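You operate a simulated robot arm through the tools that you are given. There is no shell and no other tool. Be economical: measure what you need, move in short steps, check, and stop when the job is done.

You are at the controls of a simulated two-armed robot. One attempt, no reset.

JOB
Carry the small brown carton from the black trolley to the middle table.
Fine: to its centre, with the holder inside; drop the yellow rail first, then put it up and latch it again; brakes stay on. Where these are worked on the way, their far stop is far enough and under half their travel is too little: yellow rail.

Only the result counts: the job must be done as asked and must still hold three seconds after the hand-in. Knocking over, shifting, dropping, spilling or breaking anything else fails it.

ROBOT AND FRAMES
Two 7-joint arms with fingered hands on one trunk, on a base that drives. Base frame: it is fixed to the floor where the robot stands at the start and does not move with it; the origin is under the middle of the robot, x ahead of it, y to its left, z up. Lengths are in mm, angles in degrees, forces in N, time in s.
The left shoulder is at the start at [54, 158, 1044], the right one opposite. With the tool pointing down near the work surface each hand reaches from about 100 to 800 mm from the robot's upright axis, wherever it stands, measured 20 degrees to its own side. Places, roughly: centre of the middle table [-900, 1500, 800]; left pedal [800, 600, 100]; rail latch [600, 0, 600]; right pedal [500, 100, 100]; small brown carton (16x20x10 cm) [1000, -100, 600]; yellow rail [900, -200, 600]. Payload 4 kg a hand.
Tool frame (each hand has its own): the origin (TCP) lies between the finger pads and is the grasp point; the fingertips stand 30 mm ahead of it; z points along the fingers, y is the line along which they close. Largest opening 104 mm; the body of the gripper starts 35 mm behind the TCP. The gripper is a hand of 4 fingers: y runs from the thumb to the fingers, the wrist lies at [-15, -104, -178] in the tool frame, and closing takes about 1.5 s.
Orientation is that of the tool frame in the base frame, as a unit quaternion [w, x, y, z]. With the fingers straight down and the wrist toward the robot, the tool's x, y and z point along [0, 1, 0], [1, 0, 0] and [0, 0, -1] of the base frame.

CONTROLS
- The arms move only by the tool jog_arm. It takes "left_plan", "right_plan" or both (then of equal length, played together; a hand with none holds still); each is a list of rows, each an object (a shift or turn left out is 0, a gripper value left out holds the last) with "angular": the turn, a rotation vector about the tool's x, y, z in units of 180 degrees (1.0 is 180 degrees), a list of three; "travel": the shift along the tool's x, y, z in units of 250 mm (1.0 is 250 mm), a list of three. In form: [{"angular": [ax, ay, az], "travel": [dx, dy, dz]}, ...]. A call has 1 to 20 rows; each row is the pose to reach, as a shift and turn from the pose commanded when the call began, along the tool's axes at that moment. "left_fingers" and "right_fingers" are, for a hand that has rows, the closure in counts, from 0 (fully open) to 255 (shut), set as the call begins (left out, the last holds). A call with a number of a shift or a turn outside -1 to 1 is refused whole. Each row takes 0.2 s and may step no farther than 50 mm and 8.6 degrees from the row before; otherwise, or with a gripper value out of range, the whole call is refused. Where a pose cannot be reached the arm comes as near as it can. A force on the tool above 90 N (or 10 N above the force at the start of the call, whichever is more), or a blocked arm, ends the call early, and 0.2 s more pass. Each finger travels about 45 mm/s and halts on what it meets, pressing with about 33 N; the grip force reading is that of the motor and also rises with nothing between the fingers. The clock runs only during rows and for 0.2 s after the last one: add rows that repeat a pose to give the fingers time. It gives the time, the measured TCP pose, the force on the tool (base axes), the opening and the grip force at its end, in the units of the frame above (readings bear some noise), with the torque about the TCP (base axes, N m) and any sound that the robot's microphone picked up, and new pictures: "views" is both (left out), scene, wrist or none (wrist: the cameras of the hands that moved).
- Cameras (640 x 400 px; columns grow to the right, rows downward): "scene" is now at [134.1, -10.8, 1219.6]; the picture's right is [-0.11, -0.99, 0.00], its down [-0.58, 0.06, -0.81] and it looks along [0.81, -0.09, -0.58] (base axes); focal length 255 px, centre (320, 200). "left" rides on the left gripper at [-61, -92, -130] in its tool frame; the picture's right is [-0.81, -0.27, 0.52], its down [0.53, -0.71, 0.46] and it looks along [0.24, 0.65, 0.72] (tool axes); focal length 275 px, centre (320, 200). "right" rides on the right gripper at [61, -92, -131] in its tool frame; the picture's right is [-0.81, 0.28, -0.52], its down [-0.53, -0.71, 0.46] and it looks along [-0.24, 0.64, 0.73] (tool axes); focal length 275 px, centre (320, 200). There is no depth. A picture from a camera that has moved, and an enlarged one, comes with that camera's place and axes in the base frame and with its lens.
- slide_trunk(by): slides the trunk up (or, below 0, down) by that many mm; the arms and the scene camera ride with it, the base frame stays. It gives what a move gives, with no picture.
- steer(legs): drives the robot by 1 to 6 legs, each [ahead, turn to the left] in mm and degrees, along the robot's own axes; the way and the turn of a leg run together, so that a leg with both is an arc; at most 1500 mm and 180 degrees a leg. The arms and the cameras ride along, it lands a little off, and it stops where it bumps. It gives what a move gives, and a new picture of the scene camera.
- set_fingers(index, middle, ring, thumb_bend, thumb_turn, hand): sets how far each is bent, from 0 (flat) to 100 (curled in); at 30 the hand is open as for a grip, at 70 the pads meet at the TCP. One left out holds its place. A second passes; each finger stops where it meets its share of the squeeze, and holds until it gets a number again. A gripper value or a shape takes the hand back. It gives what a move gives, with no picture; readings hold the bend of each and the force on the fingers (four entries, about 0 where the hand has none), thumb and palm. thumb_turn goes from beside the hand (0) to across from the fingers (100), as for a grip.
- grasp_type(shape, hand): the hand has 4 fingers and takes this shape, open, in about a second: jaw (thumb against the fingers, like two jaws); tri (thumb and two fingers); tip (a fingertip pinch); poke (one finger out to press); point (the index stretched); flat (the hand flat); cup (the hand cupped); fist (a fist). The gripper value then closes the fingers along that shape, each until it touches; the sizes above hold for jaw. It gives what a move gives, with no picture.
- pan_tilt(pan, tilt): turns the head with the scene camera to pan (to the left, within 80 degrees either way) and tilt (down, from -29 to 69), counted from straight ahead of the robot. It gives what a move gives, and a new picture of the scene camera.
- inspect(camera, box): a new picture of the part [left, top, right, bottom] of that camera's present view, enlarged. No time passes.
- close_job(): hands the job in; it is judged then, once.

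Work in short steps. Places have to be worked out from the pictures, the camera data and where the tool is seen: move nearer, look again, correct. Check each grasp and each placing, and mend what went wrong. You have 120 turns and 260 pictures in all, those below and enlarged ones among them. Open the grippers and draw the arms clear of the work before you hand the job in, unless the task says otherwise; then end with one line.

The tools are called after ">>>" as name(argument=value, ...) on one line, values as JSON. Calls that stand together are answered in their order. jog_arm: Moves the arms, as the interface text tells. Its arguments: {"type":"object","properties":{"left_plan":{"type":"array","items":{"type":"object","properties":{"angular":{"type":"array","items":{"type":"number"}},"travel":{"type":"array","items":{"type":"number"}}}}},"left_fingers":{"type":"number"},"right_plan":{"type":"array","items":{"type":"object","properties":{"angular":{"type":"array","items":{"type":"number"}},"travel":{"type":"array","items":{"type":"number"}}}}},"right_fingers":{"type":"number"},"views":{"type":"string","enum":["both","scene","wrist","none"]}},"required":[]} The other tools are called the same way: slide_trunk (by) slides the trunk up or down; grasp_type (shape, hand) gives the hand a shape; set_fingers (index, middle, ring, thumb_bend, thumb_turn, hand) moves the fingers one by one; steer (legs) drives the base; pan_tilt (pan, tilt) turns the head that bears the scene camera; inspect (camera, box) takes an enlarged picture of a part of a camera's view; close_job () hands the job in.

At the start:

```text
time: 0.0
left_tool_pos: [600.7, 176.3, 998.3]
left_orientation: [0.0, 0.707, 0.707, 0.0]
left_wrist_force: [-0.3, 0.0, 0.1]
left_ft_torque: [-0.01, -0.01, -0.04]
left_opening: 103.7
left_grip_force: 0.0
left_shape: jaw
left_bend: [30.0, 30.0, 30.0, 30.0, 98.0]
left_finger forces: [0.1, 0.0, 0.0, 0.0, 0.0, 0.0]
right_tool_pos: [483.2, -344.0, 922.1]
right_orientation: [0.0, 0.707, 0.707, 0.0]
right_wrist_force: [0.7, -0.8, 0.1]
right_ft_torque: [0.0, 0.0, 0.03]
right_opening: 103.6
right_grip_force: 0.0
right_shape: jaw
right_bend: [30.0, 30.0, 30.0, 30.0, 98.0]
right_finger forces: [0.0, 0.0, 0.1, 0.0, 0.0, 0.0]
trunk travel left (down, up): [-250.0, 257.0]
robot x, y, heading: [0.0, 2.0, -0.1]
head pan, tilt: [-6.3, 34.9]
```

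scene: 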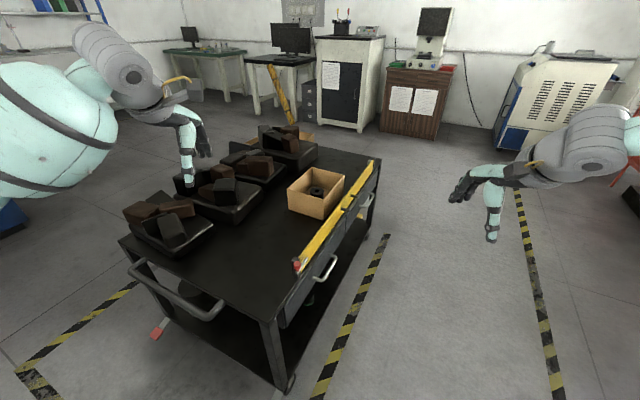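
right: 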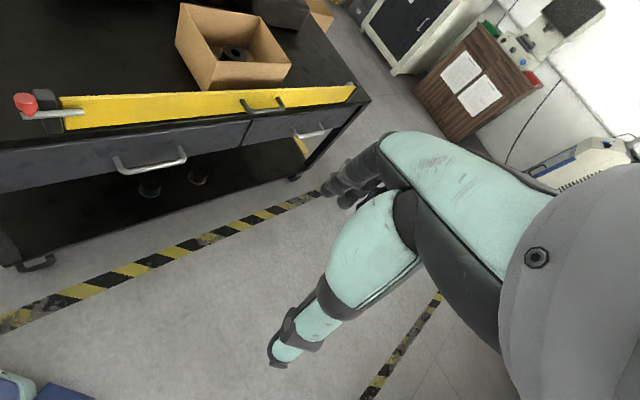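
left: 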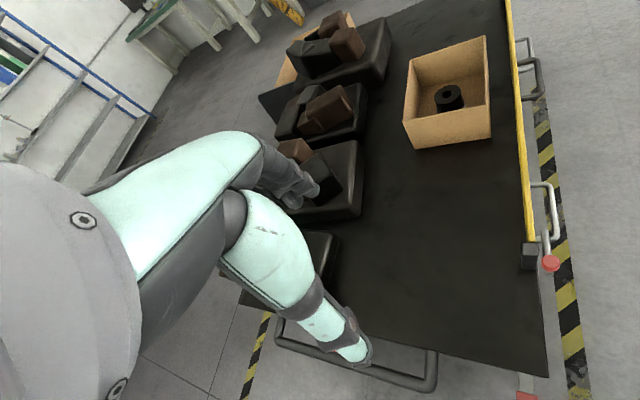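

The scene shows the trolley ahead, with the yellow rail along its right side, a red latch knob at its near end, and an open carton with a black holder inside. I'll enlarge the views of the rail, latch and carton.

>>> inspect(camera="scene", box=[260, 140, 420, 300])

>>> inspect(camera="right", box=[0, 60, 370, 290])

>>> inspect(camera="left", box=[380, 0, 620, 400])

>>> inspect(camera="scene", box=[100, 220, 340, 400])

```text
2.50 times, centred on (340, 220) of scene
camera zoom: at [134.1, -10.8, 1219.6], right [-0.11, -0.99, 0.0], down [-0.58, 0.06, -0.81], along [0.81, -0.09, -0.58], focal length 637 px, centre (270, 150)
```

zoom: 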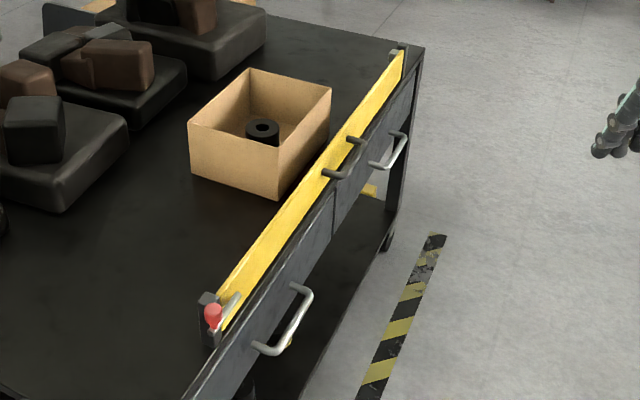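

```text
1.73 times, centred on (185, 175) of right
camera zoom: at [391.2, -282.0, 1052.8], right [0.28, -0.81, 0.52], down [-0.71, -0.53, -0.46], along [0.64, -0.24, -0.73], focal length 476 px, centre (554, 243)
```

zoom: 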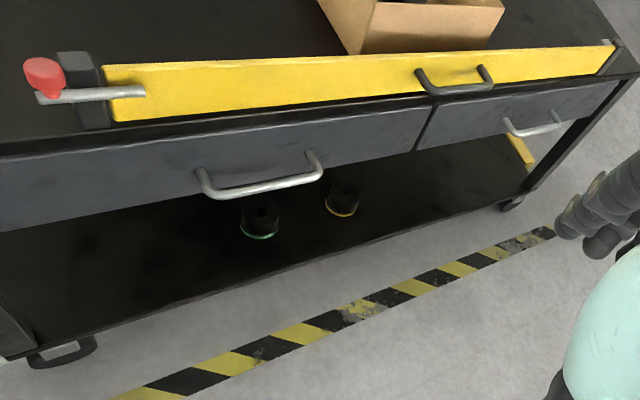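

```text
1.00 times, centred on (500, 200) of left (not enlarged: the box is as wide or as high as the picture)
camera zoom: at [509.0, 116.6, 1128.2], right [-0.28, -0.81, -0.52], down [-0.71, 0.53, -0.45], along [0.64, 0.24, -0.73], focal length 275 px, centre (140, 200)
```

zoom: 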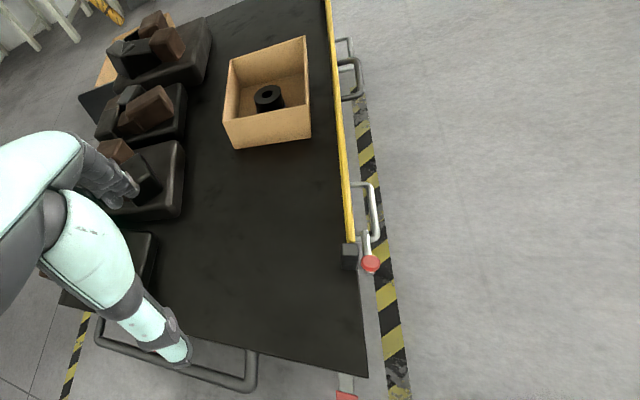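

```text
2.22 times, centred on (220, 310) of scene
camera zoom: at [134.1, -10.8, 1219.6], right [-0.11, -0.99, 0.0], down [-0.58, 0.06, -0.81], along [0.81, -0.09, -0.58], focal length 566 px, centre (542, -44)
```

zoom: 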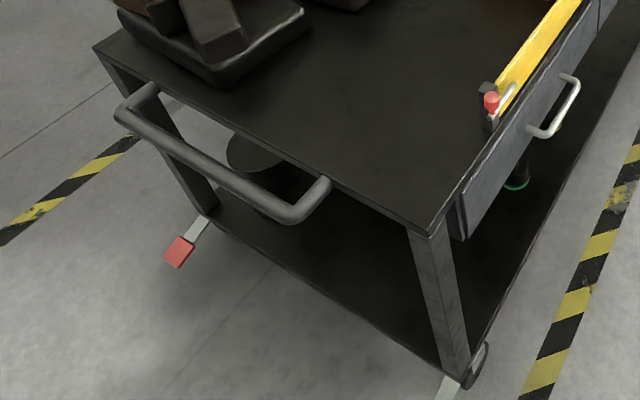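

The knob triangulates to about [596, 0, 670], and the rail runs from there to about [1170, -368], so the trolley is yawed about -33°. I'll drive round to its right side and stop facing the rail.

>>> steer(legs=[[0, -48], [920, 0], [0, 105]])

```text
time: 12.6
left_tool_pos: [786.8, -61.7, 1005.0]
left_orientation: [0.001, 0.288, 0.958, 0.005]
left_wrist_force: [0.5, 0.7, -0.2]
left_ft_torque: [-0.03, -0.01, 0.0]
left_opening: 104.0
left_grip_force: 0.1
left_shape: jaw
left_bend: [30.0, 30.0, 30.0, 30.0, 98.0]
left_finger forces: [0.0, 0.0, 0.1, 0.0, 0.0, 0.0]
right_tool_pos: [1156.5, -445.3, 928.5]
right_orientation: [0.001, 0.287, 0.958, 0.006]
right_wrist_force: [-0.3, 0.4, -0.1]
right_ft_torque: [-0.01, 0.0, 0.0]
right_opening: 103.8
right_grip_force: 0.0
right_shape: jaw
right_bend: [30.0, 30.0, 30.0, 30.0, 98.0]
right_finger forces: [0.0, 0.1, 0.1, 0.0, 0.0, 0.0]
trunk travel left (down, up): [-250.0, 257.0]
robot x, y, heading: [622.4, -658.2, 56.3]
head pan, tilt: [-6.3, 34.9]
camera scene: at [703.8, -552.5, 1219.7], right [0.77, -0.64, 0.0], down [-0.37, -0.45, -0.81], along [0.52, 0.62, -0.58], focal length 255 px, centre (320, 200)
```

scene: 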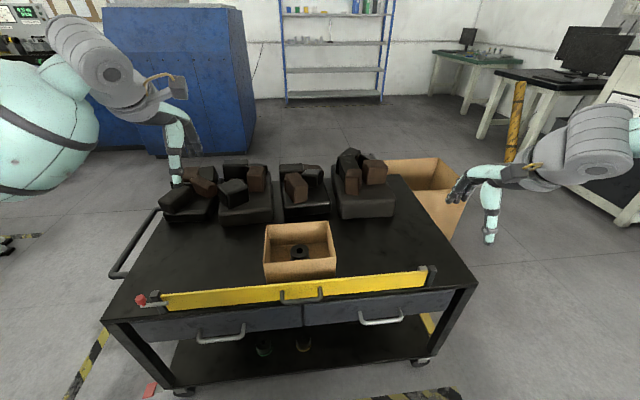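

I have a clear view of the rail side now. I'll zoom in on the latch and the rail handle.

>>> inspect(camera="scene", box=[110, 270, 230, 350])

>>> inspect(camera="scene", box=[230, 210, 450, 340])

```text
5.00 times, centred on (170, 310) of scene
camera zoom: at [703.8, -552.5, 1219.7], right [0.77, -0.64, 0.0], down [-0.37, -0.45, -0.81], along [0.52, 0.62, -0.58], focal length 1274 px, centre (1070, -350)
```

zoom: 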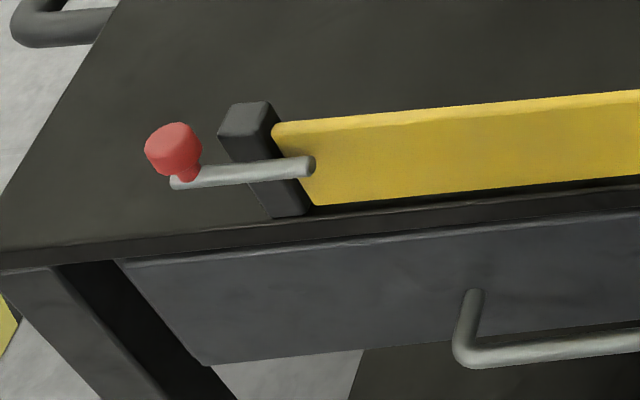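

```text
2.91 times, centred on (340, 275) of scene
camera zoom: at [703.8, -552.5, 1219.7], right [0.77, -0.64, 0.0], down [-0.37, -0.45, -0.81], along [0.52, 0.62, -0.58], focal length 741 px, centre (262, -18)
```

zoom: 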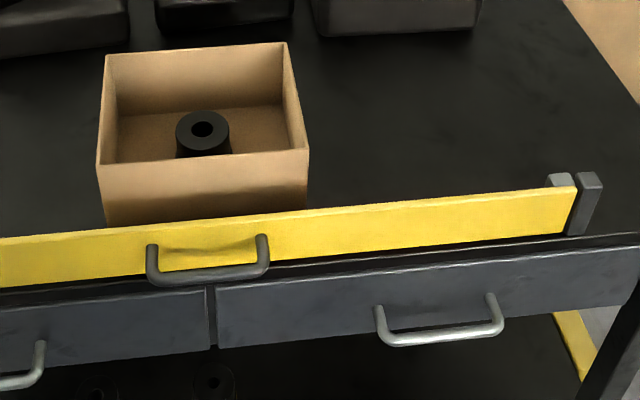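

The latch looks like a rod across the near post with an upright red knob at about (609, 0, 673), and the rod's tip overlaps the rail's outer face. I'll bring the left hand above it, yawed so that the fingers close along the rail, and look closer.

>>> jog_arm(left_plan=[{"angular": [0, 0, 0.045], "travel": [0.0663, -0.017, 0.0745]}, {"angular": [0, 0, 0.09], "travel": [0.1326, -0.034, 0.149]}, {"angular": [0, 0, 0.135], "travel": [0.199, -0.051, 0.2235]}, {"angular": [0, 0, 0.18], "travel": [0.2652, -0.068, 0.298]}, {"angular": [0, 0, 0.225], "travel": [0.3315, -0.085, 0.3725]}, {"angular": [0, 0, 0.27], "travel": [0.3978, -0.102, 0.447]}, {"angular": [0, 0, 0.315], "travel": [0.4641, -0.119, 0.5215]}, {"angular": [0, 0, 0.36], "travel": [0.5304, -0.136, 0.596]}, {"angular": [0, 0, 0.405], "travel": [0.5967, -0.153, 0.6705]}, {"angular": [0, 0, 0.45], "travel": [0.663, -0.17, 0.745]}, {"angular": [0, 0, 0.495], "travel": [0.7293, -0.187, 0.82]}])

```text
time: 15.0
left_tool_pos: [605.8, -4.8, 808.6]
left_orientation: [-0.005, 0.878, 0.479, 0.01]
left_wrist_force: [-0.6, 0.3, 0.8]
left_ft_torque: [-0.01, -0.01, -0.02]
left_opening: 104.0
left_grip_force: 0.0
left_shape: jaw
left_bend: [30.0, 30.0, 30.0, 30.0, 98.0]
left_finger forces: [0.0, 0.1, 0.0, 0.0, 0.0, 0.1]
right_tool_pos: [1150.7, -453.3, 932.6]
right_orientation: [0.002, 0.287, 0.958, 0.012]
right_wrist_force: [-0.5, 0.2, 1.2]
right_ft_torque: [0.0, 0.0, 0.03]
right_opening: 103.8
right_grip_force: 0.1
right_shape: jaw
right_bend: [30.0, 30.0, 30.0, 30.0, 97.0]
right_finger forces: [0.1, 0.1, 0.0, 0.0, 0.0, 0.0]
trunk travel left (down, up): [-250.0, 257.0]
robot x, y, heading: [624.1, -654.3, 56.5]
head pan, tilt: [-6.3, 34.9]
camera scene: at [703.9, -552.0, 1219.6], right [0.77, -0.64, 0.0], down [-0.37, -0.45, -0.81], along [0.52, 0.62, -0.58], focal length 255 px, centre (320, 200)
camera left: at [493.6, -7.5, 936.1], right [-0.66, -0.52, -0.54], down [-0.3, 0.84, -0.44], along [0.68, -0.13, -0.72], focal length 275 px, centre (320, 200)
```

scene: 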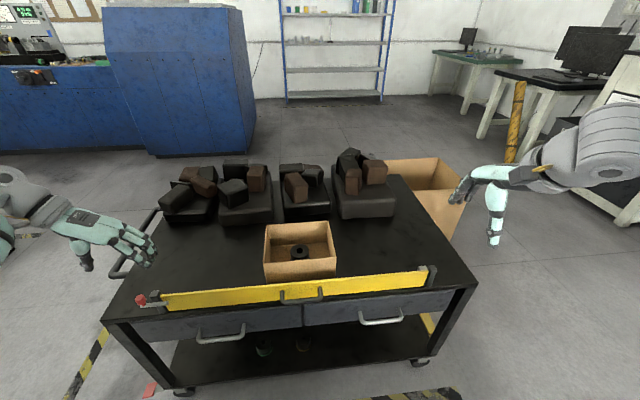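
left: 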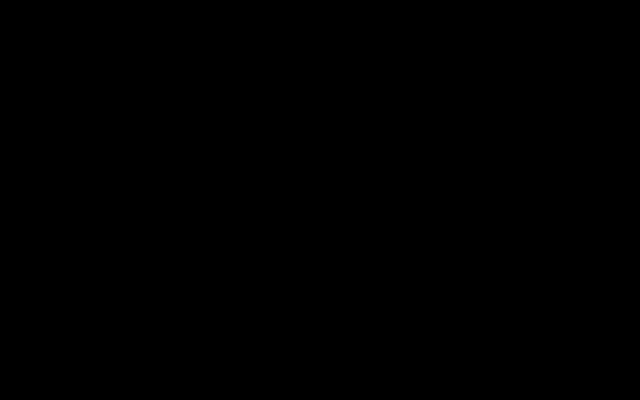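

The left wrist camera is blacked out, probably by the forearm in this pose. I'll centre the head camera on the latch and zoom there instead.

>>> pan_tilt(pan=30, tilt=45)

>>> inspect(camera="scene", box=[240, 130, 400, 230])

```text
time: 16.0
left_tool_pos: [606.3, -3.1, 808.0]
left_orientation: [-0.006, 0.877, 0.481, 0.01]
left_wrist_force: [0.0, 0.6, -0.1]
left_ft_torque: [0.0, 0.01, -0.02]
left_opening: 104.0
left_grip_force: 0.1
left_shape: jaw
left_bend: [30.0, 30.0, 30.0, 30.0, 98.0]
left_finger forces: [0.0, 0.0, 0.0, 0.0, 0.1, 0.0]
right_tool_pos: [1151.7, -455.2, 931.8]
right_orientation: [0.003, 0.287, 0.958, 0.012]
right_wrist_force: [0.4, 0.0, 0.4]
right_ft_torque: [-0.02, 0.02, 0.01]
right_opening: 103.8
right_grip_force: 0.1
right_shape: jaw
right_bend: [30.0, 30.0, 30.0, 30.0, 97.0]
right_finger forces: [0.0, 0.0, 0.1, 0.0, 0.0, 0.0]
trunk travel left (down, up): [-250.0, 257.0]
robot x, y, heading: [621.2, -659.8, 56.4]
head pan, tilt: [30.0, 45.0]
camera scene: at [652.4, -539.2, 1204.9], right [1.0, -0.06, -0.01], down [-0.05, -0.71, -0.7], along [0.04, 0.7, -0.72], focal length 255 px, centre (320, 200)
```

scene: 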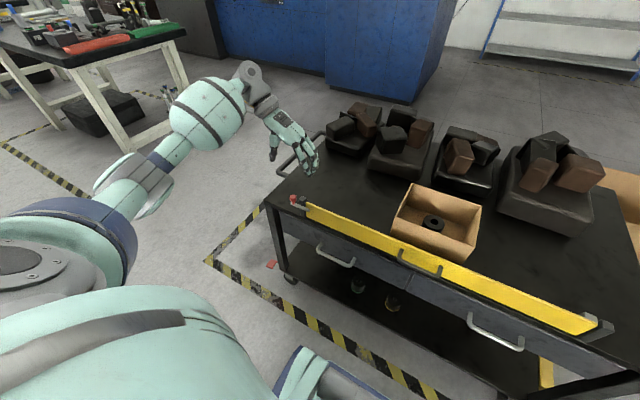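

```text
4.00 times, centred on (320, 180) of scene
camera zoom: at [652.4, -539.2, 1204.9], right [1.0, -0.06, -0.01], down [-0.05, -0.71, -0.7], along [0.04, 0.7, -0.72], focal length 1019 px, centre (320, 280)
```

zoom: 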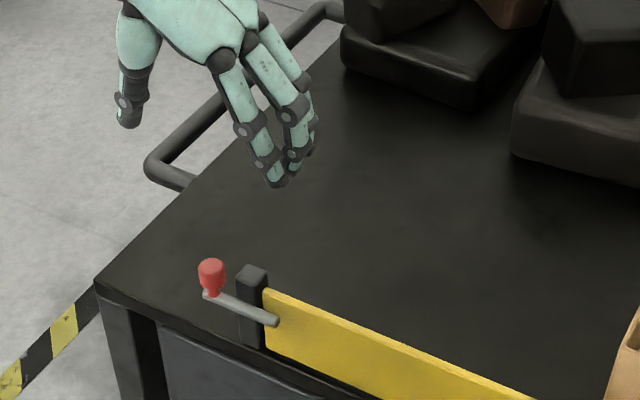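

The knob is about 20 mm across, with the post only about 10 mm beside it. I'll turn back so the hand pinches across the rail line (thumb on the outside), use the tip shape, and descend to just above the knob.

>>> grasp_type(shape="tip", hand="left")

>>> jog_arm(left_plan=[{"angular": [0, 0, -0.045], "travel": [0, 0, 0.02]}, {"angular": [0, 0, -0.09], "travel": [0, 0, 0.04]}, {"angular": [0, 0, -0.135], "travel": [0, 0, 0.06]}, {"angular": [0, 0, -0.18], "travel": [0, 0, 0.08]}, {"angular": [0, 0, -0.225], "travel": [0, 0, 0.1]}, {"angular": [0, 0, -0.27], "travel": [0, 0, 0.12]}, {"angular": [0, 0, -0.315], "travel": [0, 0, 0.14]}, {"angular": [0, 0, -0.36], "travel": [0, 0, 0.16]}, {"angular": [0, 0, -0.405], "travel": [0, 0, 0.18]}, {"angular": [0, 0, -0.45], "travel": [0, 0, 0.2]}, {"angular": [0, 0, -0.495], "travel": [0, 0, 0.22]}])

>>> inspect(camera="scene", box=[240, 130, 400, 230])

```text
time: 16.9
left_tool_pos: [605.9, -3.7, 807.4]
left_orientation: [-0.005, 0.877, 0.48, 0.01]
left_wrist_force: [-0.5, 0.4, -0.5]
left_ft_torque: [-0.01, -0.01, 0.01]
left_opening: 104.0
left_grip_force: 0.1
left_shape: tip
left_bend: [30.0, 98.0, 99.0, 30.0, 98.0]
left_finger forces: [0.0, 0.1, 0.1, 0.1, 0.0, 0.0]
right_tool_pos: [1151.4, -455.5, 931.8]
right_orientation: [0.002, 0.287, 0.958, 0.012]
right_wrist_force: [0.2, 0.7, 0.3]
right_ft_torque: [-0.01, 0.0, -0.01]
right_opening: 103.9
right_grip_force: 0.1
right_shape: jaw
right_bend: [30.0, 30.0, 30.0, 30.0, 97.0]
right_finger forces: [0.1, 0.0, 0.1, 0.1, 0.0, 0.0]
trunk travel left (down, up): [-250.0, 257.0]
robot x, y, heading: [620.1, -655.4, 56.4]
head pan, tilt: [30.0, 45.0]
```

```text
time: 19.3
left_tool_pos: [606.9, -3.2, 752.8]
left_orientation: [0.002, 0.288, 0.958, 0.013]
left_wrist_force: [0.7, 0.6, 0.7]
left_ft_torque: [0.03, -0.02, -0.03]
left_opening: 104.0
left_grip_force: 0.2
left_shape: tip
left_bend: [30.0, 98.0, 99.0, 30.0, 98.0]
left_finger forces: [0.1, 0.0, 0.1, 0.0, 0.0, 0.1]
right_tool_pos: [1150.4, -454.1, 932.8]
right_orientation: [0.003, 0.287, 0.958, 0.012]
right_wrist_force: [0.3, -1.0, 0.5]
right_ft_torque: [0.01, 0.01, 0.01]
right_opening: 103.9
right_grip_force: 0.0
right_shape: jaw
right_bend: [30.0, 30.0, 30.0, 30.0, 97.0]
right_finger forces: [0.0, 0.0, 0.0, 0.1, 0.0, 0.1]
trunk travel left (down, up): [-250.0, 257.0]
robot x, y, heading: [620.7, -661.5, 56.8]
head pan, tilt: [30.0, 45.0]
camera scene: at [652.4, -539.3, 1204.9], right [1.0, -0.06, -0.01], down [-0.05, -0.71, -0.7], along [0.04, 0.7, -0.72], focal length 255 px, centre (320, 200)
camera left: at [605.7, -116.1, 880.0], right [0.53, -0.67, -0.53], down [-0.83, -0.29, -0.47], along [0.16, 0.69, -0.71], focal length 275 px, centre (320, 200)
```

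scene: 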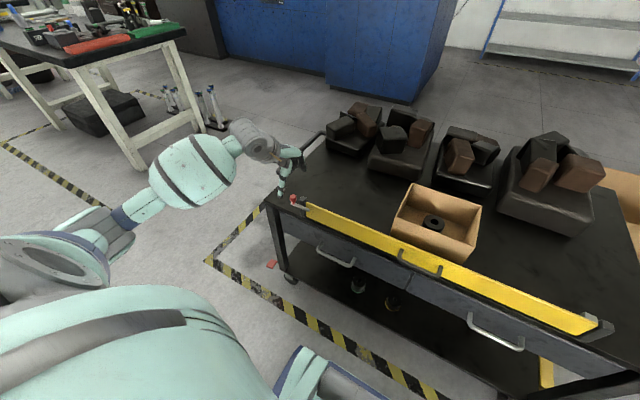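
left: 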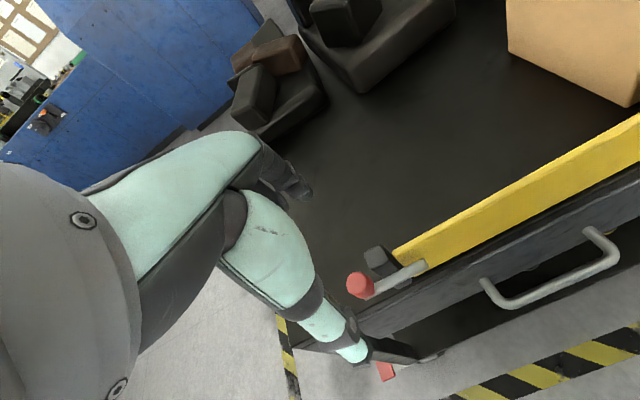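

```text
4.00 times, centred on (320, 180) of scene
camera zoom: at [652.4, -539.3, 1204.9], right [1.0, -0.06, -0.01], down [-0.05, -0.71, -0.7], along [0.04, 0.7, -0.72], focal length 1019 px, centre (320, 280)
```

zoom: 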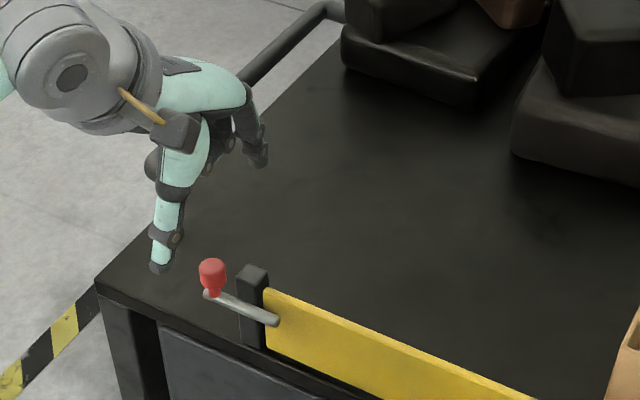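

The wrist camera puts the knob near (602, 0, 667), almost under the TCP. I'll shift about 6 mm left and descend to TCP z ≈ 680 with the fingers open.

>>> jog_arm(left_plan=[{"travel": [0.024, 0, 0.08]}, {"travel": [0.024, 0, 0.16]}, {"travel": [0.024, 0, 0.24]}, {"travel": [0.024, 0, 0.29]}], views="wrist")

>>> inspect(camera="scene", box=[260, 170, 340, 220])

```text
time: 20.3
left_tool_pos: [604.6, -0.9, 678.8]
left_orientation: [0.002, 0.29, 0.957, 0.011]
left_wrist_force: [0.1, -1.0, -0.4]
left_ft_torque: [0.01, -0.01, -0.01]
left_opening: 104.0
left_grip_force: 0.1
left_shape: tip
left_bend: [30.0, 98.0, 99.0, 30.0, 98.0]
left_finger forces: [0.0, 0.0, 0.0, 0.0, 0.1, 0.1]
right_tool_pos: [1149.5, -454.4, 932.8]
right_orientation: [0.003, 0.287, 0.958, 0.011]
right_wrist_force: [-0.2, 0.0, 0.3]
right_ft_torque: [-0.02, -0.01, 0.0]
right_opening: 103.9
right_grip_force: 0.0
right_shape: jaw
right_bend: [30.0, 30.0, 30.0, 30.0, 97.0]
right_finger forces: [0.1, 0.0, 0.0, 0.0, 0.1, 0.0]
trunk travel left (down, up): [-250.0, 257.0]
robot x, y, heading: [622.4, -659.7, 56.5]
head pan, tilt: [30.0, 45.0]
camera left: at [602.1, -112.0, 806.4], right [0.53, -0.67, -0.52], down [-0.83, -0.29, -0.47], along [0.16, 0.69, -0.71], focal length 275 px, centre (320, 200)
```

left: 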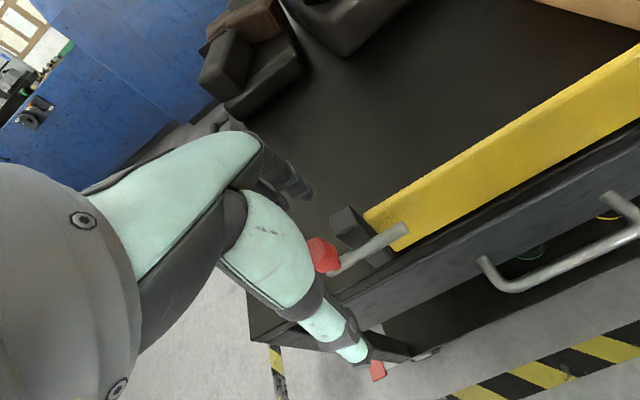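

```text
8.00 times, centred on (300, 195) of scene
camera zoom: at [652.3, -539.3, 1204.9], right [1.0, -0.06, -0.01], down [-0.05, -0.71, -0.7], along [0.04, 0.7, -0.72], focal length 2038 px, centre (480, 240)
```

zoom: 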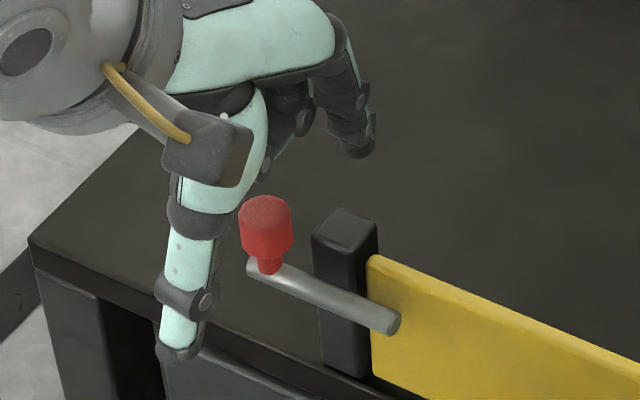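

The TCP sits between thumb and index, right at the knob. I'll close the pinch gently.

>>> jog_arm(left_plan=[{"travel": [0, 0, 0]}, {"travel": [0, 0, 0]}, {"travel": [0, 0, 0]}, {"travel": [0, 0, 0]}, {"travel": [0, 0, 0]}, {"travel": [0, 0, 0]}, {"travel": [0, 0, 0]}, {"travel": [0, 0, 0]}], left_fingers=255, views="wrist")

>>> inspect(camera="scene", box=[260, 170, 340, 220])

```text
time: 22.1
left_tool_pos: [604.0, 0.5, 679.2]
left_orientation: [0.003, 0.289, 0.957, 0.011]
left_wrist_force: [-1.0, -2.0, -0.8]
left_ft_torque: [-0.01, -0.02, 0.0]
left_opening: 14.2
left_grip_force: 32.8
left_shape: tip
left_bend: [71.0, 100.0, 100.0, 74.0, 100.0]
left_finger forces: [27.8, 0.0, 0.0, 0.0, 29.1, 0.0]
right_tool_pos: [1151.0, -452.9, 932.9]
right_orientation: [0.003, 0.287, 0.958, 0.011]
right_wrist_force: [0.7, -0.7, 0.1]
right_ft_torque: [0.01, -0.01, 0.04]
right_opening: 104.0
right_grip_force: 0.0
right_shape: jaw
right_bend: [30.0, 30.0, 30.0, 30.0, 97.0]
right_finger forces: [0.0, 0.0, 0.1, 0.0, 0.0, 0.0]
trunk travel left (down, up): [-250.0, 257.0]
robot x, y, heading: [621.8, -656.6, 56.5]
head pan, tilt: [30.0, 45.0]
camera left: at [601.9, -112.0, 806.8], right [0.53, -0.67, -0.52], down [-0.83, -0.29, -0.47], along [0.16, 0.69, -0.71], focal length 275 px, centre (320, 200)
```

left: 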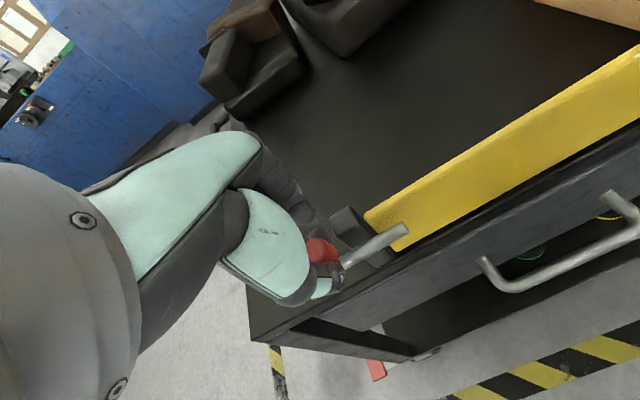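

```text
8.00 times, centred on (300, 195) of scene
camera zoom: at [652.2, -539.4, 1204.9], right [1.0, -0.06, -0.01], down [-0.05, -0.71, -0.7], along [0.04, 0.7, -0.72], focal length 2038 px, centre (480, 240)
```

zoom: 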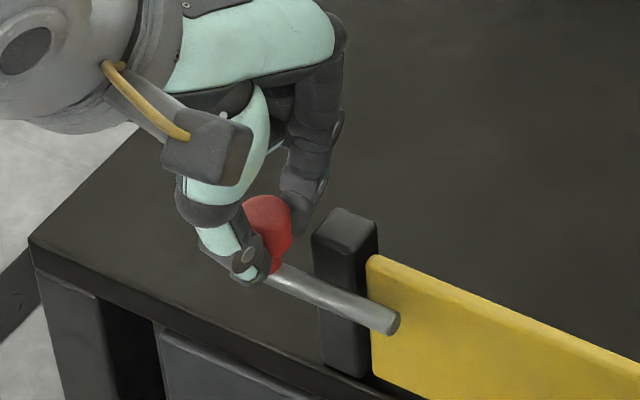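

The knob is pinched (opening 14 mm, 28 N). I'll test a small pull along the rail, away from it (+x of the tool).

>>> jog_arm(left_plan=[{"travel": [0.02, 0, 0]}, {"travel": [0.04, 0, 0]}, {"travel": [0.04, 0, 0]}], views="none")

>>> inspect(camera="scene", box=[260, 170, 340, 220])

```text
time: 22.9
left_tool_pos: [593.6, 5.8, 679.1]
left_orientation: [0.003, 0.288, 0.958, 0.011]
left_wrist_force: [1.1, 0.4, -2.4]
left_ft_torque: [-0.01, -0.03, -0.02]
left_opening: 13.8
left_grip_force: 33.3
left_shape: tip
left_bend: [71.0, 100.0, 100.0, 74.0, 100.0]
left_finger forces: [29.3, 0.1, 0.0, 0.0, 28.3, 0.0]
right_tool_pos: [1150.2, -454.5, 933.6]
right_orientation: [0.002, 0.287, 0.958, 0.012]
right_wrist_force: [0.5, 0.5, -0.3]
right_ft_torque: [0.02, 0.03, -0.04]
right_opening: 103.9
right_grip_force: 0.0
right_shape: jaw
right_bend: [30.0, 30.0, 30.0, 30.0, 97.0]
right_finger forces: [0.1, 0.0, 0.0, 0.0, 0.1, 0.0]
trunk travel left (down, up): [-250.0, 257.0]
robot x, y, heading: [616.9, -657.0, 56.7]
head pan, tilt: [30.0, 45.0]
```

```text
8.00 times, centred on (300, 195) of scene
camera zoom: at [652.3, -539.0, 1204.9], right [1.0, -0.06, -0.01], down [-0.05, -0.71, -0.7], along [0.04, 0.7, -0.72], focal length 2038 px, centre (480, 240)
```

zoom: 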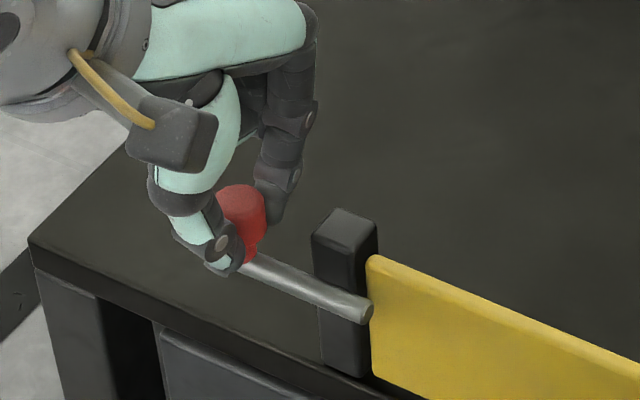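

The bolt slides freely. I'll keep pulling until the tip is well clear or it stops.

>>> jog_arm(left_plan=[{"travel": [0.02, 0, 0]}, {"travel": [0.04, 0, 0]}, {"travel": [0.06, 0, 0]}, {"travel": [0.08, 0, 0]}, {"travel": [0.08, 0, 0]}], views="none")

>>> inspect(camera="scene", box=[260, 170, 340, 220])

```text
time: 24.1
left_tool_pos: [579.2, 16.3, 678.1]
left_orientation: [0.003, 0.29, 0.957, 0.011]
left_wrist_force: [2.6, -2.1, -3.1]
left_ft_torque: [-0.08, -0.09, 0.04]
left_opening: 14.1
left_grip_force: 32.7
left_shape: tip
left_bend: [71.0, 100.0, 100.0, 74.0, 100.0]
left_finger forces: [29.2, 0.0, 0.0, 0.1, 29.3, 0.1]
right_tool_pos: [1150.6, -454.4, 932.8]
right_orientation: [0.002, 0.288, 0.958, 0.012]
right_wrist_force: [0.8, -0.4, -0.4]
right_ft_torque: [-0.02, 0.0, 0.0]
right_opening: 104.1
right_grip_force: 0.0
right_shape: jaw
right_bend: [30.0, 30.0, 30.0, 30.0, 97.0]
right_finger forces: [0.1, 0.0, 0.0, 0.1, 0.0, 0.0]
trunk travel left (down, up): [-250.0, 257.0]
robot x, y, heading: [624.5, -656.6, 56.6]
head pan, tilt: [30.0, 45.0]
```

```text
8.00 times, centred on (300, 195) of scene
camera zoom: at [652.5, -539.1, 1204.9], right [1.0, -0.06, -0.01], down [-0.05, -0.71, -0.7], along [0.04, 0.7, -0.72], focal length 2038 px, centre (480, 240)
```

zoom: 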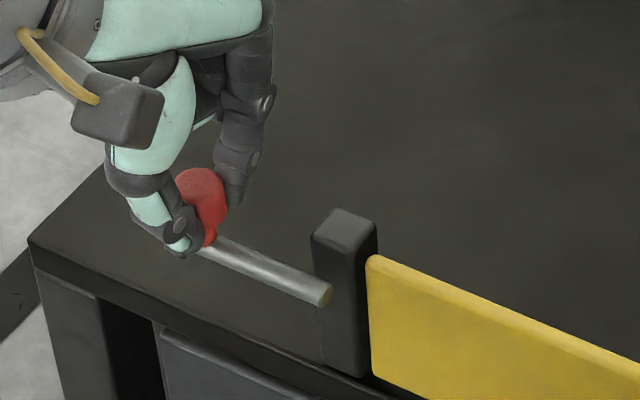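

The bolt is drawn about 30 mm and its tip is clear of the rail. I'll open the pinch and check that it stays retracted.

>>> jog_arm(left_plan=[{"travel": [0, 0, 0]}, {"travel": [0, 0, 0]}, {"travel": [0, 0, 0]}, {"travel": [0, 0, 0]}, {"travel": [0, 0, 0]}, {"travel": [0, 0, 0]}], left_fingers=0, views="none")

>>> inspect(camera="scene", box=[260, 170, 340, 220])

```text
time: 25.5
left_tool_pos: [577.9, 17.9, 679.9]
left_orientation: [0.004, 0.29, 0.957, 0.012]
left_wrist_force: [0.0, 0.2, -0.4]
left_ft_torque: [0.01, -0.02, -0.02]
left_opening: 103.5
left_grip_force: 0.0
left_shape: tip
left_bend: [30.0, 98.0, 99.0, 30.0, 98.0]
left_finger forces: [0.0, 0.0, 0.0, 0.0, 0.0, 0.1]
right_tool_pos: [1150.8, -454.3, 932.9]
right_orientation: [0.003, 0.287, 0.958, 0.012]
right_wrist_force: [0.0, 0.5, 0.4]
right_ft_torque: [-0.01, 0.0, -0.01]
right_opening: 104.0
right_grip_force: 0.0
right_shape: jaw
right_bend: [30.0, 30.0, 30.0, 30.0, 97.0]
right_finger forces: [0.0, 0.1, 0.0, 0.0, 0.1, 0.0]
trunk travel left (down, up): [-250.0, 257.0]
robot x, y, heading: [623.6, -659.6, 56.7]
head pan, tilt: [30.0, 45.0]
```

```text
8.00 times, centred on (300, 195) of scene
camera zoom: at [652.2, -539.4, 1204.9], right [1.0, -0.06, -0.01], down [-0.05, -0.71, -0.7], along [0.04, 0.7, -0.72], focal length 2038 px, centre (480, 240)
```

zoom: 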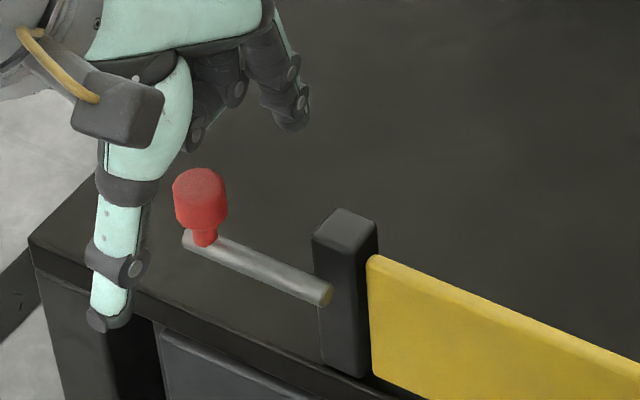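

The bolt stays put. I'll raise the left hand clear and turn the head to the rail's centre and far end to work out how it moves.

>>> jog_arm(left_plan=[{"travel": [0, 0, -0.15]}, {"travel": [0, 0, -0.3]}, {"travel": [0.05, -0.1, -0.45]}, {"travel": [0.1, -0.2, -0.6]}], views="none")

>>> pan_tilt(pan=-10, tilt=48)

>>> inspect(camera="scene", box=[260, 130, 420, 230])

>>> inspect(camera="scene", box=[380, 120, 500, 200])

```text
time: 26.5
left_tool_pos: [525.1, -14.2, 829.7]
left_orientation: [0.002, 0.289, 0.957, 0.011]
left_wrist_force: [-0.4, 0.5, 0.3]
left_ft_torque: [-0.03, 0.0, 0.0]
left_opening: 104.1
left_grip_force: 0.0
left_shape: tip
left_bend: [30.0, 98.0, 99.0, 30.0, 98.0]
left_finger forces: [0.0, 0.1, 0.0, 0.1, 0.1, 0.0]
right_tool_pos: [1150.3, -455.2, 932.5]
right_orientation: [0.002, 0.287, 0.958, 0.012]
right_wrist_force: [0.0, 0.0, 0.1]
right_ft_torque: [0.03, -0.01, 0.04]
right_opening: 103.6
right_grip_force: 0.0
right_shape: jaw
right_bend: [30.0, 30.0, 30.0, 30.0, 97.0]
right_finger forces: [0.0, 0.0, 0.0, 0.1, 0.0, 0.0]
trunk travel left (down, up): [-250.0, 257.0]
robot x, y, heading: [621.7, -655.3, 56.4]
head pan, tilt: [30.0, 45.0]
```

```text
time: 27.6
left_tool_pos: [523.7, -13.1, 829.2]
left_orientation: [0.002, 0.289, 0.957, 0.011]
left_wrist_force: [0.3, -0.6, 0.5]
left_ft_torque: [-0.01, 0.02, 0.0]
left_opening: 103.9
left_grip_force: 0.1
left_shape: tip
left_bend: [30.0, 98.0, 99.0, 30.0, 98.0]
left_finger forces: [0.0, 0.1, 0.1, 0.0, 0.0, 0.0]
right_tool_pos: [1151.3, -454.9, 932.8]
right_orientation: [0.003, 0.288, 0.958, 0.013]
right_wrist_force: [-0.2, 0.7, -0.9]
right_ft_torque: [-0.04, 0.0, -0.01]
right_opening: 103.9
right_grip_force: 0.1
right_shape: jaw
right_bend: [30.0, 30.0, 30.0, 30.0, 97.0]
right_finger forces: [0.0, 0.0, 0.0, 0.1, 0.0, 0.0]
trunk travel left (down, up): [-250.0, 257.0]
robot x, y, heading: [624.1, -658.4, 56.2]
head pan, tilt: [-10.0, 48.0]
camera scene: at [701.4, -563.4, 1200.7], right [0.73, -0.69, 0.0], down [-0.52, -0.55, -0.66], along [0.45, 0.48, -0.75], focal length 255 px, centre (320, 200)
```

scene: 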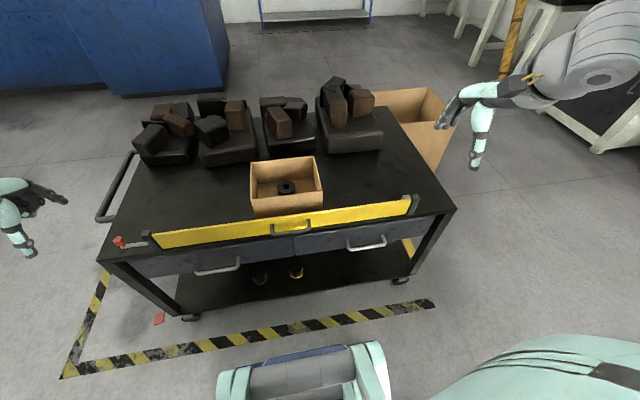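

```text
4.00 times, centred on (340, 180) of scene
camera zoom: at [701.4, -563.4, 1200.7], right [0.73, -0.69, 0.0], down [-0.52, -0.55, -0.66], along [0.45, 0.48, -0.75], focal length 1019 px, centre (240, 280)
```

zoom: 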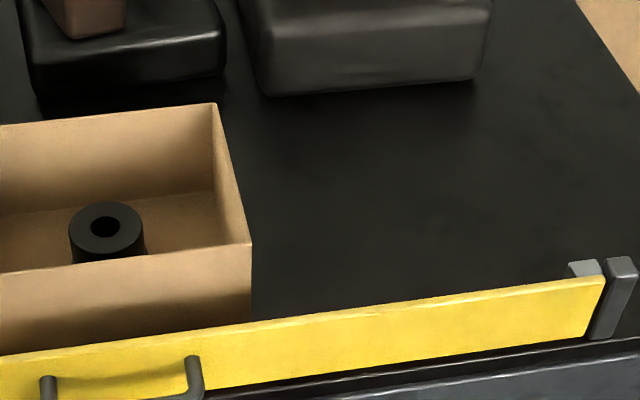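

```text
5.00 times, centred on (440, 160) of scene
camera zoom: at [701.4, -563.4, 1200.7], right [0.73, -0.69, 0.0], down [-0.52, -0.55, -0.66], along [0.45, 0.48, -0.75], focal length 1274 px, centre (-280, 400)
```

zoom: 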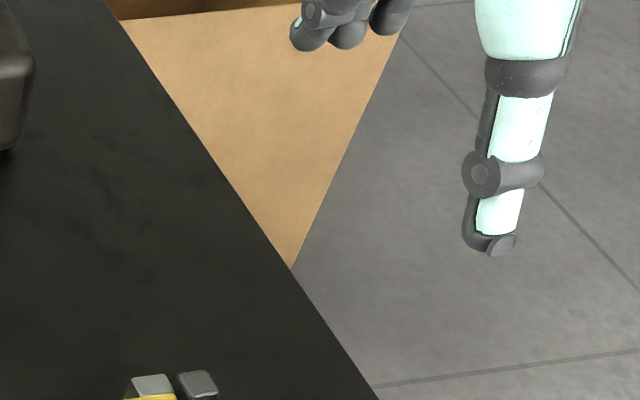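

A stop block behind the rail's far end suggests the rail is hinged at the bottom and falls outward. I'll zoom in on the handle.

>>> inspect(camera="scene", box=[230, 190, 350, 265])

>>> inspect(camera="right", box=[0, 0, 639, 399])

```text
5.33 times, centred on (290, 228) of scene
camera zoom: at [701.4, -563.4, 1200.7], right [0.73, -0.69, 0.0], down [-0.52, -0.55, -0.66], along [0.45, 0.48, -0.75], focal length 1358 px, centre (480, 53)
```

zoom: 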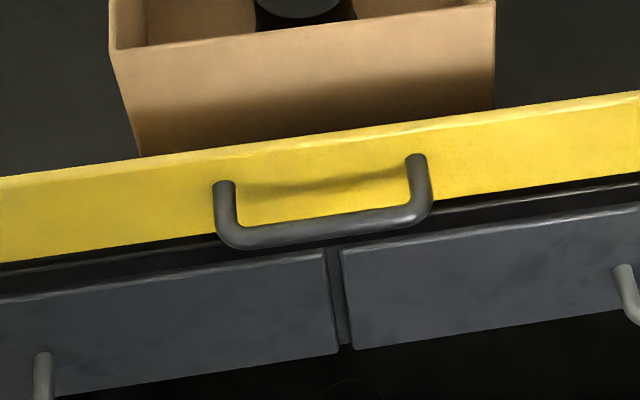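

```text
1.00 times, centred on (320, 200) of right (not enlarged: the box is as wide or as high as the picture)
camera zoom: at [1047.6, -498.8, 1061.7], right [0.82, -0.23, 0.52], down [0.06, -0.88, -0.47], along [0.57, 0.42, -0.71], focal length 276 px, centre (320, 200)
```

zoom: 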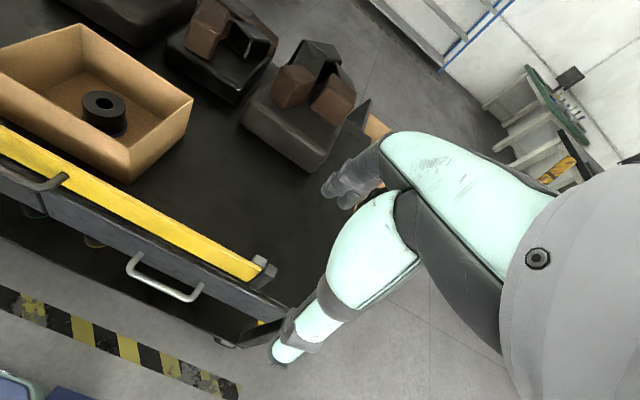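

The handle bar is at about (921, -221, 627) and projects 34 mm. The rail top is about z 654 and its bottom about z 578. I'll straddle the rail's top edge with the right hand at a spot right of the carton, starting by moving above it to look.

>>> jog_arm(right_plan=[{"travel": [0.077, 0.09, 0.138]}, {"travel": [0.155, 0.18, 0.276]}, {"travel": [0.232, 0.27, 0.414]}, {"travel": [0.31, 0.36, 0.552]}, {"travel": [0.387, 0.449, 0.69]}])

>>> inspect(camera="scene", box=[330, 130, 490, 230])

```text
time: 28.8
left_tool_pos: [525.3, -12.4, 828.1]
left_orientation: [0.002, 0.288, 0.958, 0.011]
left_wrist_force: [0.7, 0.5, -0.5]
left_ft_torque: [0.0, 0.01, 0.07]
left_opening: 103.5
left_grip_force: 0.1
left_shape: tip
left_bend: [30.0, 98.0, 99.0, 30.0, 98.0]
left_finger forces: [0.1, 0.0, 0.0, 0.1, 0.0, 0.0]
right_tool_pos: [1133.3, -300.8, 762.6]
right_orientation: [0.003, 0.287, 0.958, 0.012]
right_wrist_force: [0.3, -0.2, -0.2]
right_ft_torque: [0.0, 0.03, 0.0]
right_opening: 103.8
right_grip_force: 0.1
right_shape: jaw
right_bend: [30.0, 30.0, 30.0, 30.0, 97.0]
right_finger forces: [0.1, 0.0, 0.1, 0.0, 0.0, 0.1]
trunk travel left (down, up): [-250.0, 257.0]
robot x, y, heading: [625.5, -660.5, 56.4]
head pan, tilt: [-10.0, 48.0]
camera scene: at [702.0, -562.0, 1200.5], right [0.73, -0.69, 0.0], down [-0.52, -0.55, -0.66], along [0.45, 0.48, -0.75], focal length 255 px, centre (320, 200)
camera right: at [1030.8, -345.9, 891.6], right [0.82, -0.23, 0.52], down [0.06, -0.88, -0.47], along [0.57, 0.42, -0.71], focal length 275 px, centre (320, 200)
```

scene: 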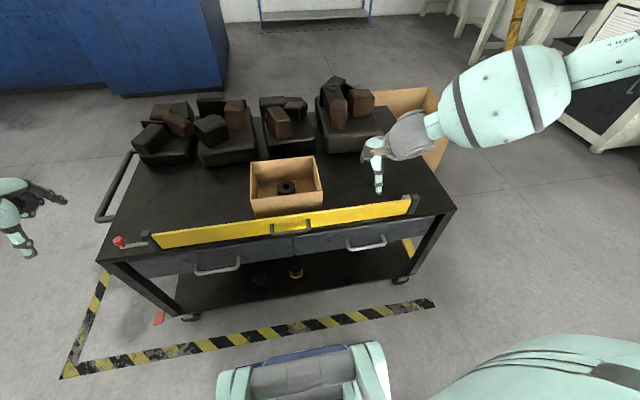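
right: 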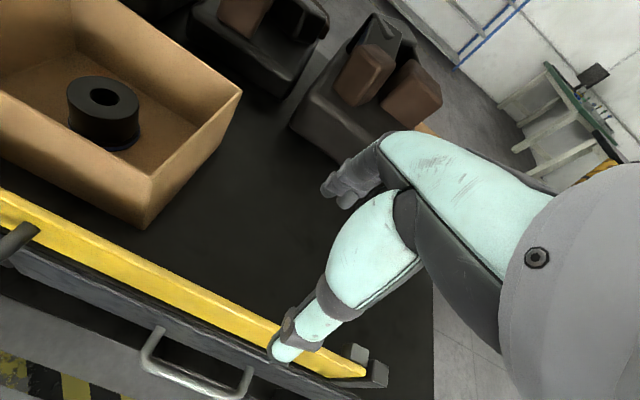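

```text
4.00 times, centred on (410, 180) of scene
camera zoom: at [702.0, -562.0, 1200.5], right [0.73, -0.69, 0.0], down [-0.52, -0.55, -0.66], along [0.45, 0.48, -0.75], focal length 1019 px, centre (-40, 280)
```

zoom: 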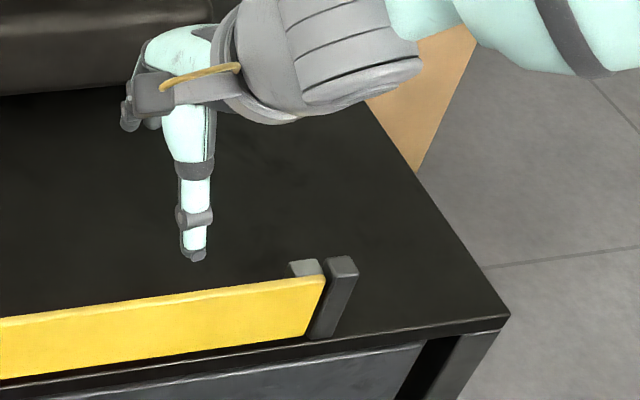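

By the wrist camera, the rail top passes about (1125, -324). I'll shift 22 mm outward and descend to straddle it, with fingers inside and thumb outside.

>>> jog_arm(right_plan=[{"travel": [-0.025, -0.089, 0.05]}, {"travel": [-0.025, -0.089, 0.2]}, {"travel": [-0.025, -0.089, 0.32]}, {"travel": [-0.025, -0.089, 0.4]}], views="wrist")

>>> inspect(camera="scene", box=[330, 130, 490, 230])

```text
time: 29.8
left_tool_pos: [524.8, -12.4, 828.0]
left_orientation: [0.002, 0.289, 0.957, 0.01]
left_wrist_force: [0.6, -0.8, 0.0]
left_ft_torque: [-0.03, -0.03, -0.01]
left_opening: 103.7
left_grip_force: 0.1
left_shape: tip
left_bend: [30.0, 98.0, 99.0, 30.0, 98.0]
left_finger forces: [0.0, 0.0, 0.1, 0.1, 0.1, 0.0]
right_tool_pos: [1134.5, -343.2, 698.6]
right_orientation: [0.004, 0.288, 0.958, 0.013]
right_wrist_force: [-0.4, 0.0, -0.5]
right_ft_torque: [-0.04, 0.01, -0.03]
right_opening: 103.8
right_grip_force: 0.1
right_shape: jaw
right_bend: [30.0, 30.0, 30.0, 30.0, 97.0]
right_finger forces: [0.0, 0.0, 0.0, 0.0, 0.0, 0.0]
right hand out of reach, approached as far as the arm can: row 3, 4
trunk travel left (down, up): [-250.0, 257.0]
robot x, y, heading: [622.4, -656.3, 56.4]
head pan, tilt: [-10.0, 48.0]
camera right: at [1031.6, -388.1, 827.2], right [0.82, -0.23, 0.52], down [0.06, -0.88, -0.47], along [0.57, 0.42, -0.71], focal length 275 px, centre (320, 200)
```

right: 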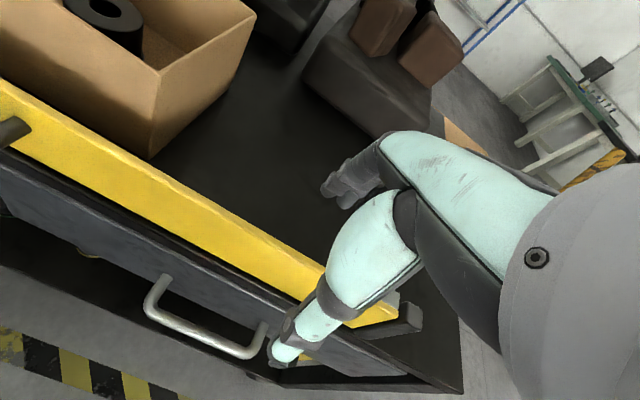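

```text
4.00 times, centred on (410, 180) of scene
camera zoom: at [701.3, -562.4, 1200.6], right [0.73, -0.69, 0.0], down [-0.52, -0.55, -0.66], along [0.46, 0.48, -0.75], focal length 1019 px, centre (-40, 280)
```

zoom: 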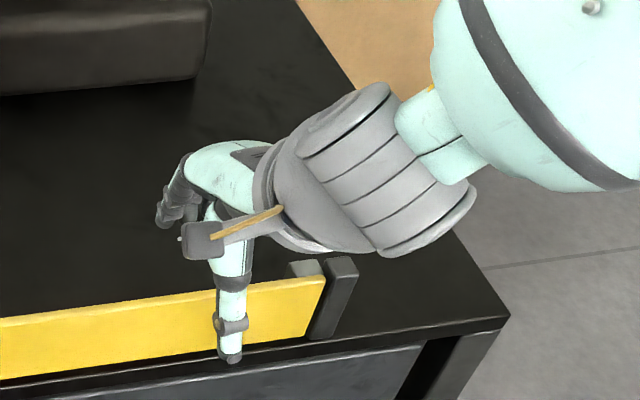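

The right arm is at its reach limit because the shoulder is too high. I'll raise both hands first, then lower the trunk 150 mm.

>>> jog_arm(right_plan=[{"travel": [0.0, 0.0, -0.15]}, {"travel": [0.0, 0.0, -0.3]}, {"travel": [0.0, 0.02, -0.44]}, {"travel": [0.0, 0.02, -0.44]}], left_plan=[{"travel": [0.0, 0.0, -0.15]}, {"travel": [0.0, 0.0, -0.3]}, {"travel": [0.0, 0.0, -0.45]}, {"travel": [0.0, 0.0, -0.6]}], views="none")

>>> slide_trunk(by=-150)

>>> inspect(camera="right", box=[0, 0, 639, 399])

```text
time: 30.8
left_tool_pos: [525.3, -16.9, 978.3]
left_orientation: [0.002, 0.29, 0.957, 0.011]
left_wrist_force: [0.3, 0.1, 0.8]
left_ft_torque: [-0.02, 0.0, 0.0]
left_opening: 103.7
left_grip_force: 0.0
left_shape: tip
left_bend: [30.0, 98.0, 99.0, 30.0, 98.0]
left_finger forces: [0.0, 0.0, 0.0, 0.0, 0.0, 0.0]
right_tool_pos: [1135.6, -342.6, 809.1]
right_orientation: [0.002, 0.287, 0.958, 0.011]
right_wrist_force: [0.1, 0.5, -0.5]
right_ft_torque: [-0.01, 0.0, 0.0]
right_opening: 103.8
right_grip_force: 0.1
right_shape: jaw
right_bend: [30.0, 30.0, 30.0, 30.0, 97.0]
right_finger forces: [0.0, 0.1, 0.1, 0.1, 0.1, 0.1]
trunk travel left (down, up): [-250.0, 257.0]
robot x, y, heading: [619.9, -657.6, 56.6]
head pan, tilt: [-10.0, 48.0]
```

```text
time: 32.5
left_tool_pos: [524.3, -17.7, 828.7]
left_orientation: [0.003, 0.289, 0.957, 0.011]
left_wrist_force: [0.0, -0.5, 0.6]
left_ft_torque: [0.01, 0.0, 0.0]
left_opening: 103.6
left_grip_force: 0.1
left_shape: tip
left_bend: [30.0, 98.0, 99.0, 30.0, 98.0]
left_finger forces: [0.0, 0.0, 0.0, 0.0, 0.0, 0.0]
right_tool_pos: [1135.8, -343.2, 656.7]
right_orientation: [0.003, 0.288, 0.958, 0.013]
right_wrist_force: [0.0, -0.7, 0.6]
right_ft_torque: [0.02, 0.01, 0.01]
right_opening: 103.7
right_grip_force: 0.0
right_shape: jaw
right_bend: [30.0, 30.0, 30.0, 30.0, 97.0]
right_finger forces: [0.1, 0.0, 0.1, 0.0, 0.0, 0.0]
trunk travel left (down, up): [-100.0, 407.0]
robot x, y, heading: [623.5, -658.2, 56.4]
head pan, tilt: [-10.0, 48.0]
```

```text
1.00 times, centred on (320, 200) of right (not enlarged: the box is as wide or as high as the picture)
camera zoom: at [1032.7, -387.8, 786.7], right [0.82, -0.23, 0.52], down [0.06, -0.88, -0.47], along [0.57, 0.42, -0.71], focal length 276 px, centre (320, 200)
```

zoom: 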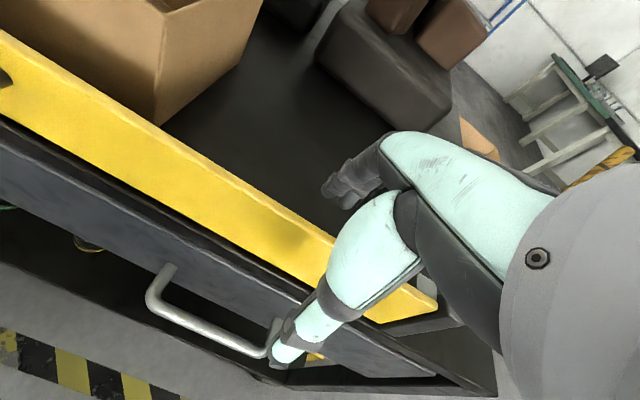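

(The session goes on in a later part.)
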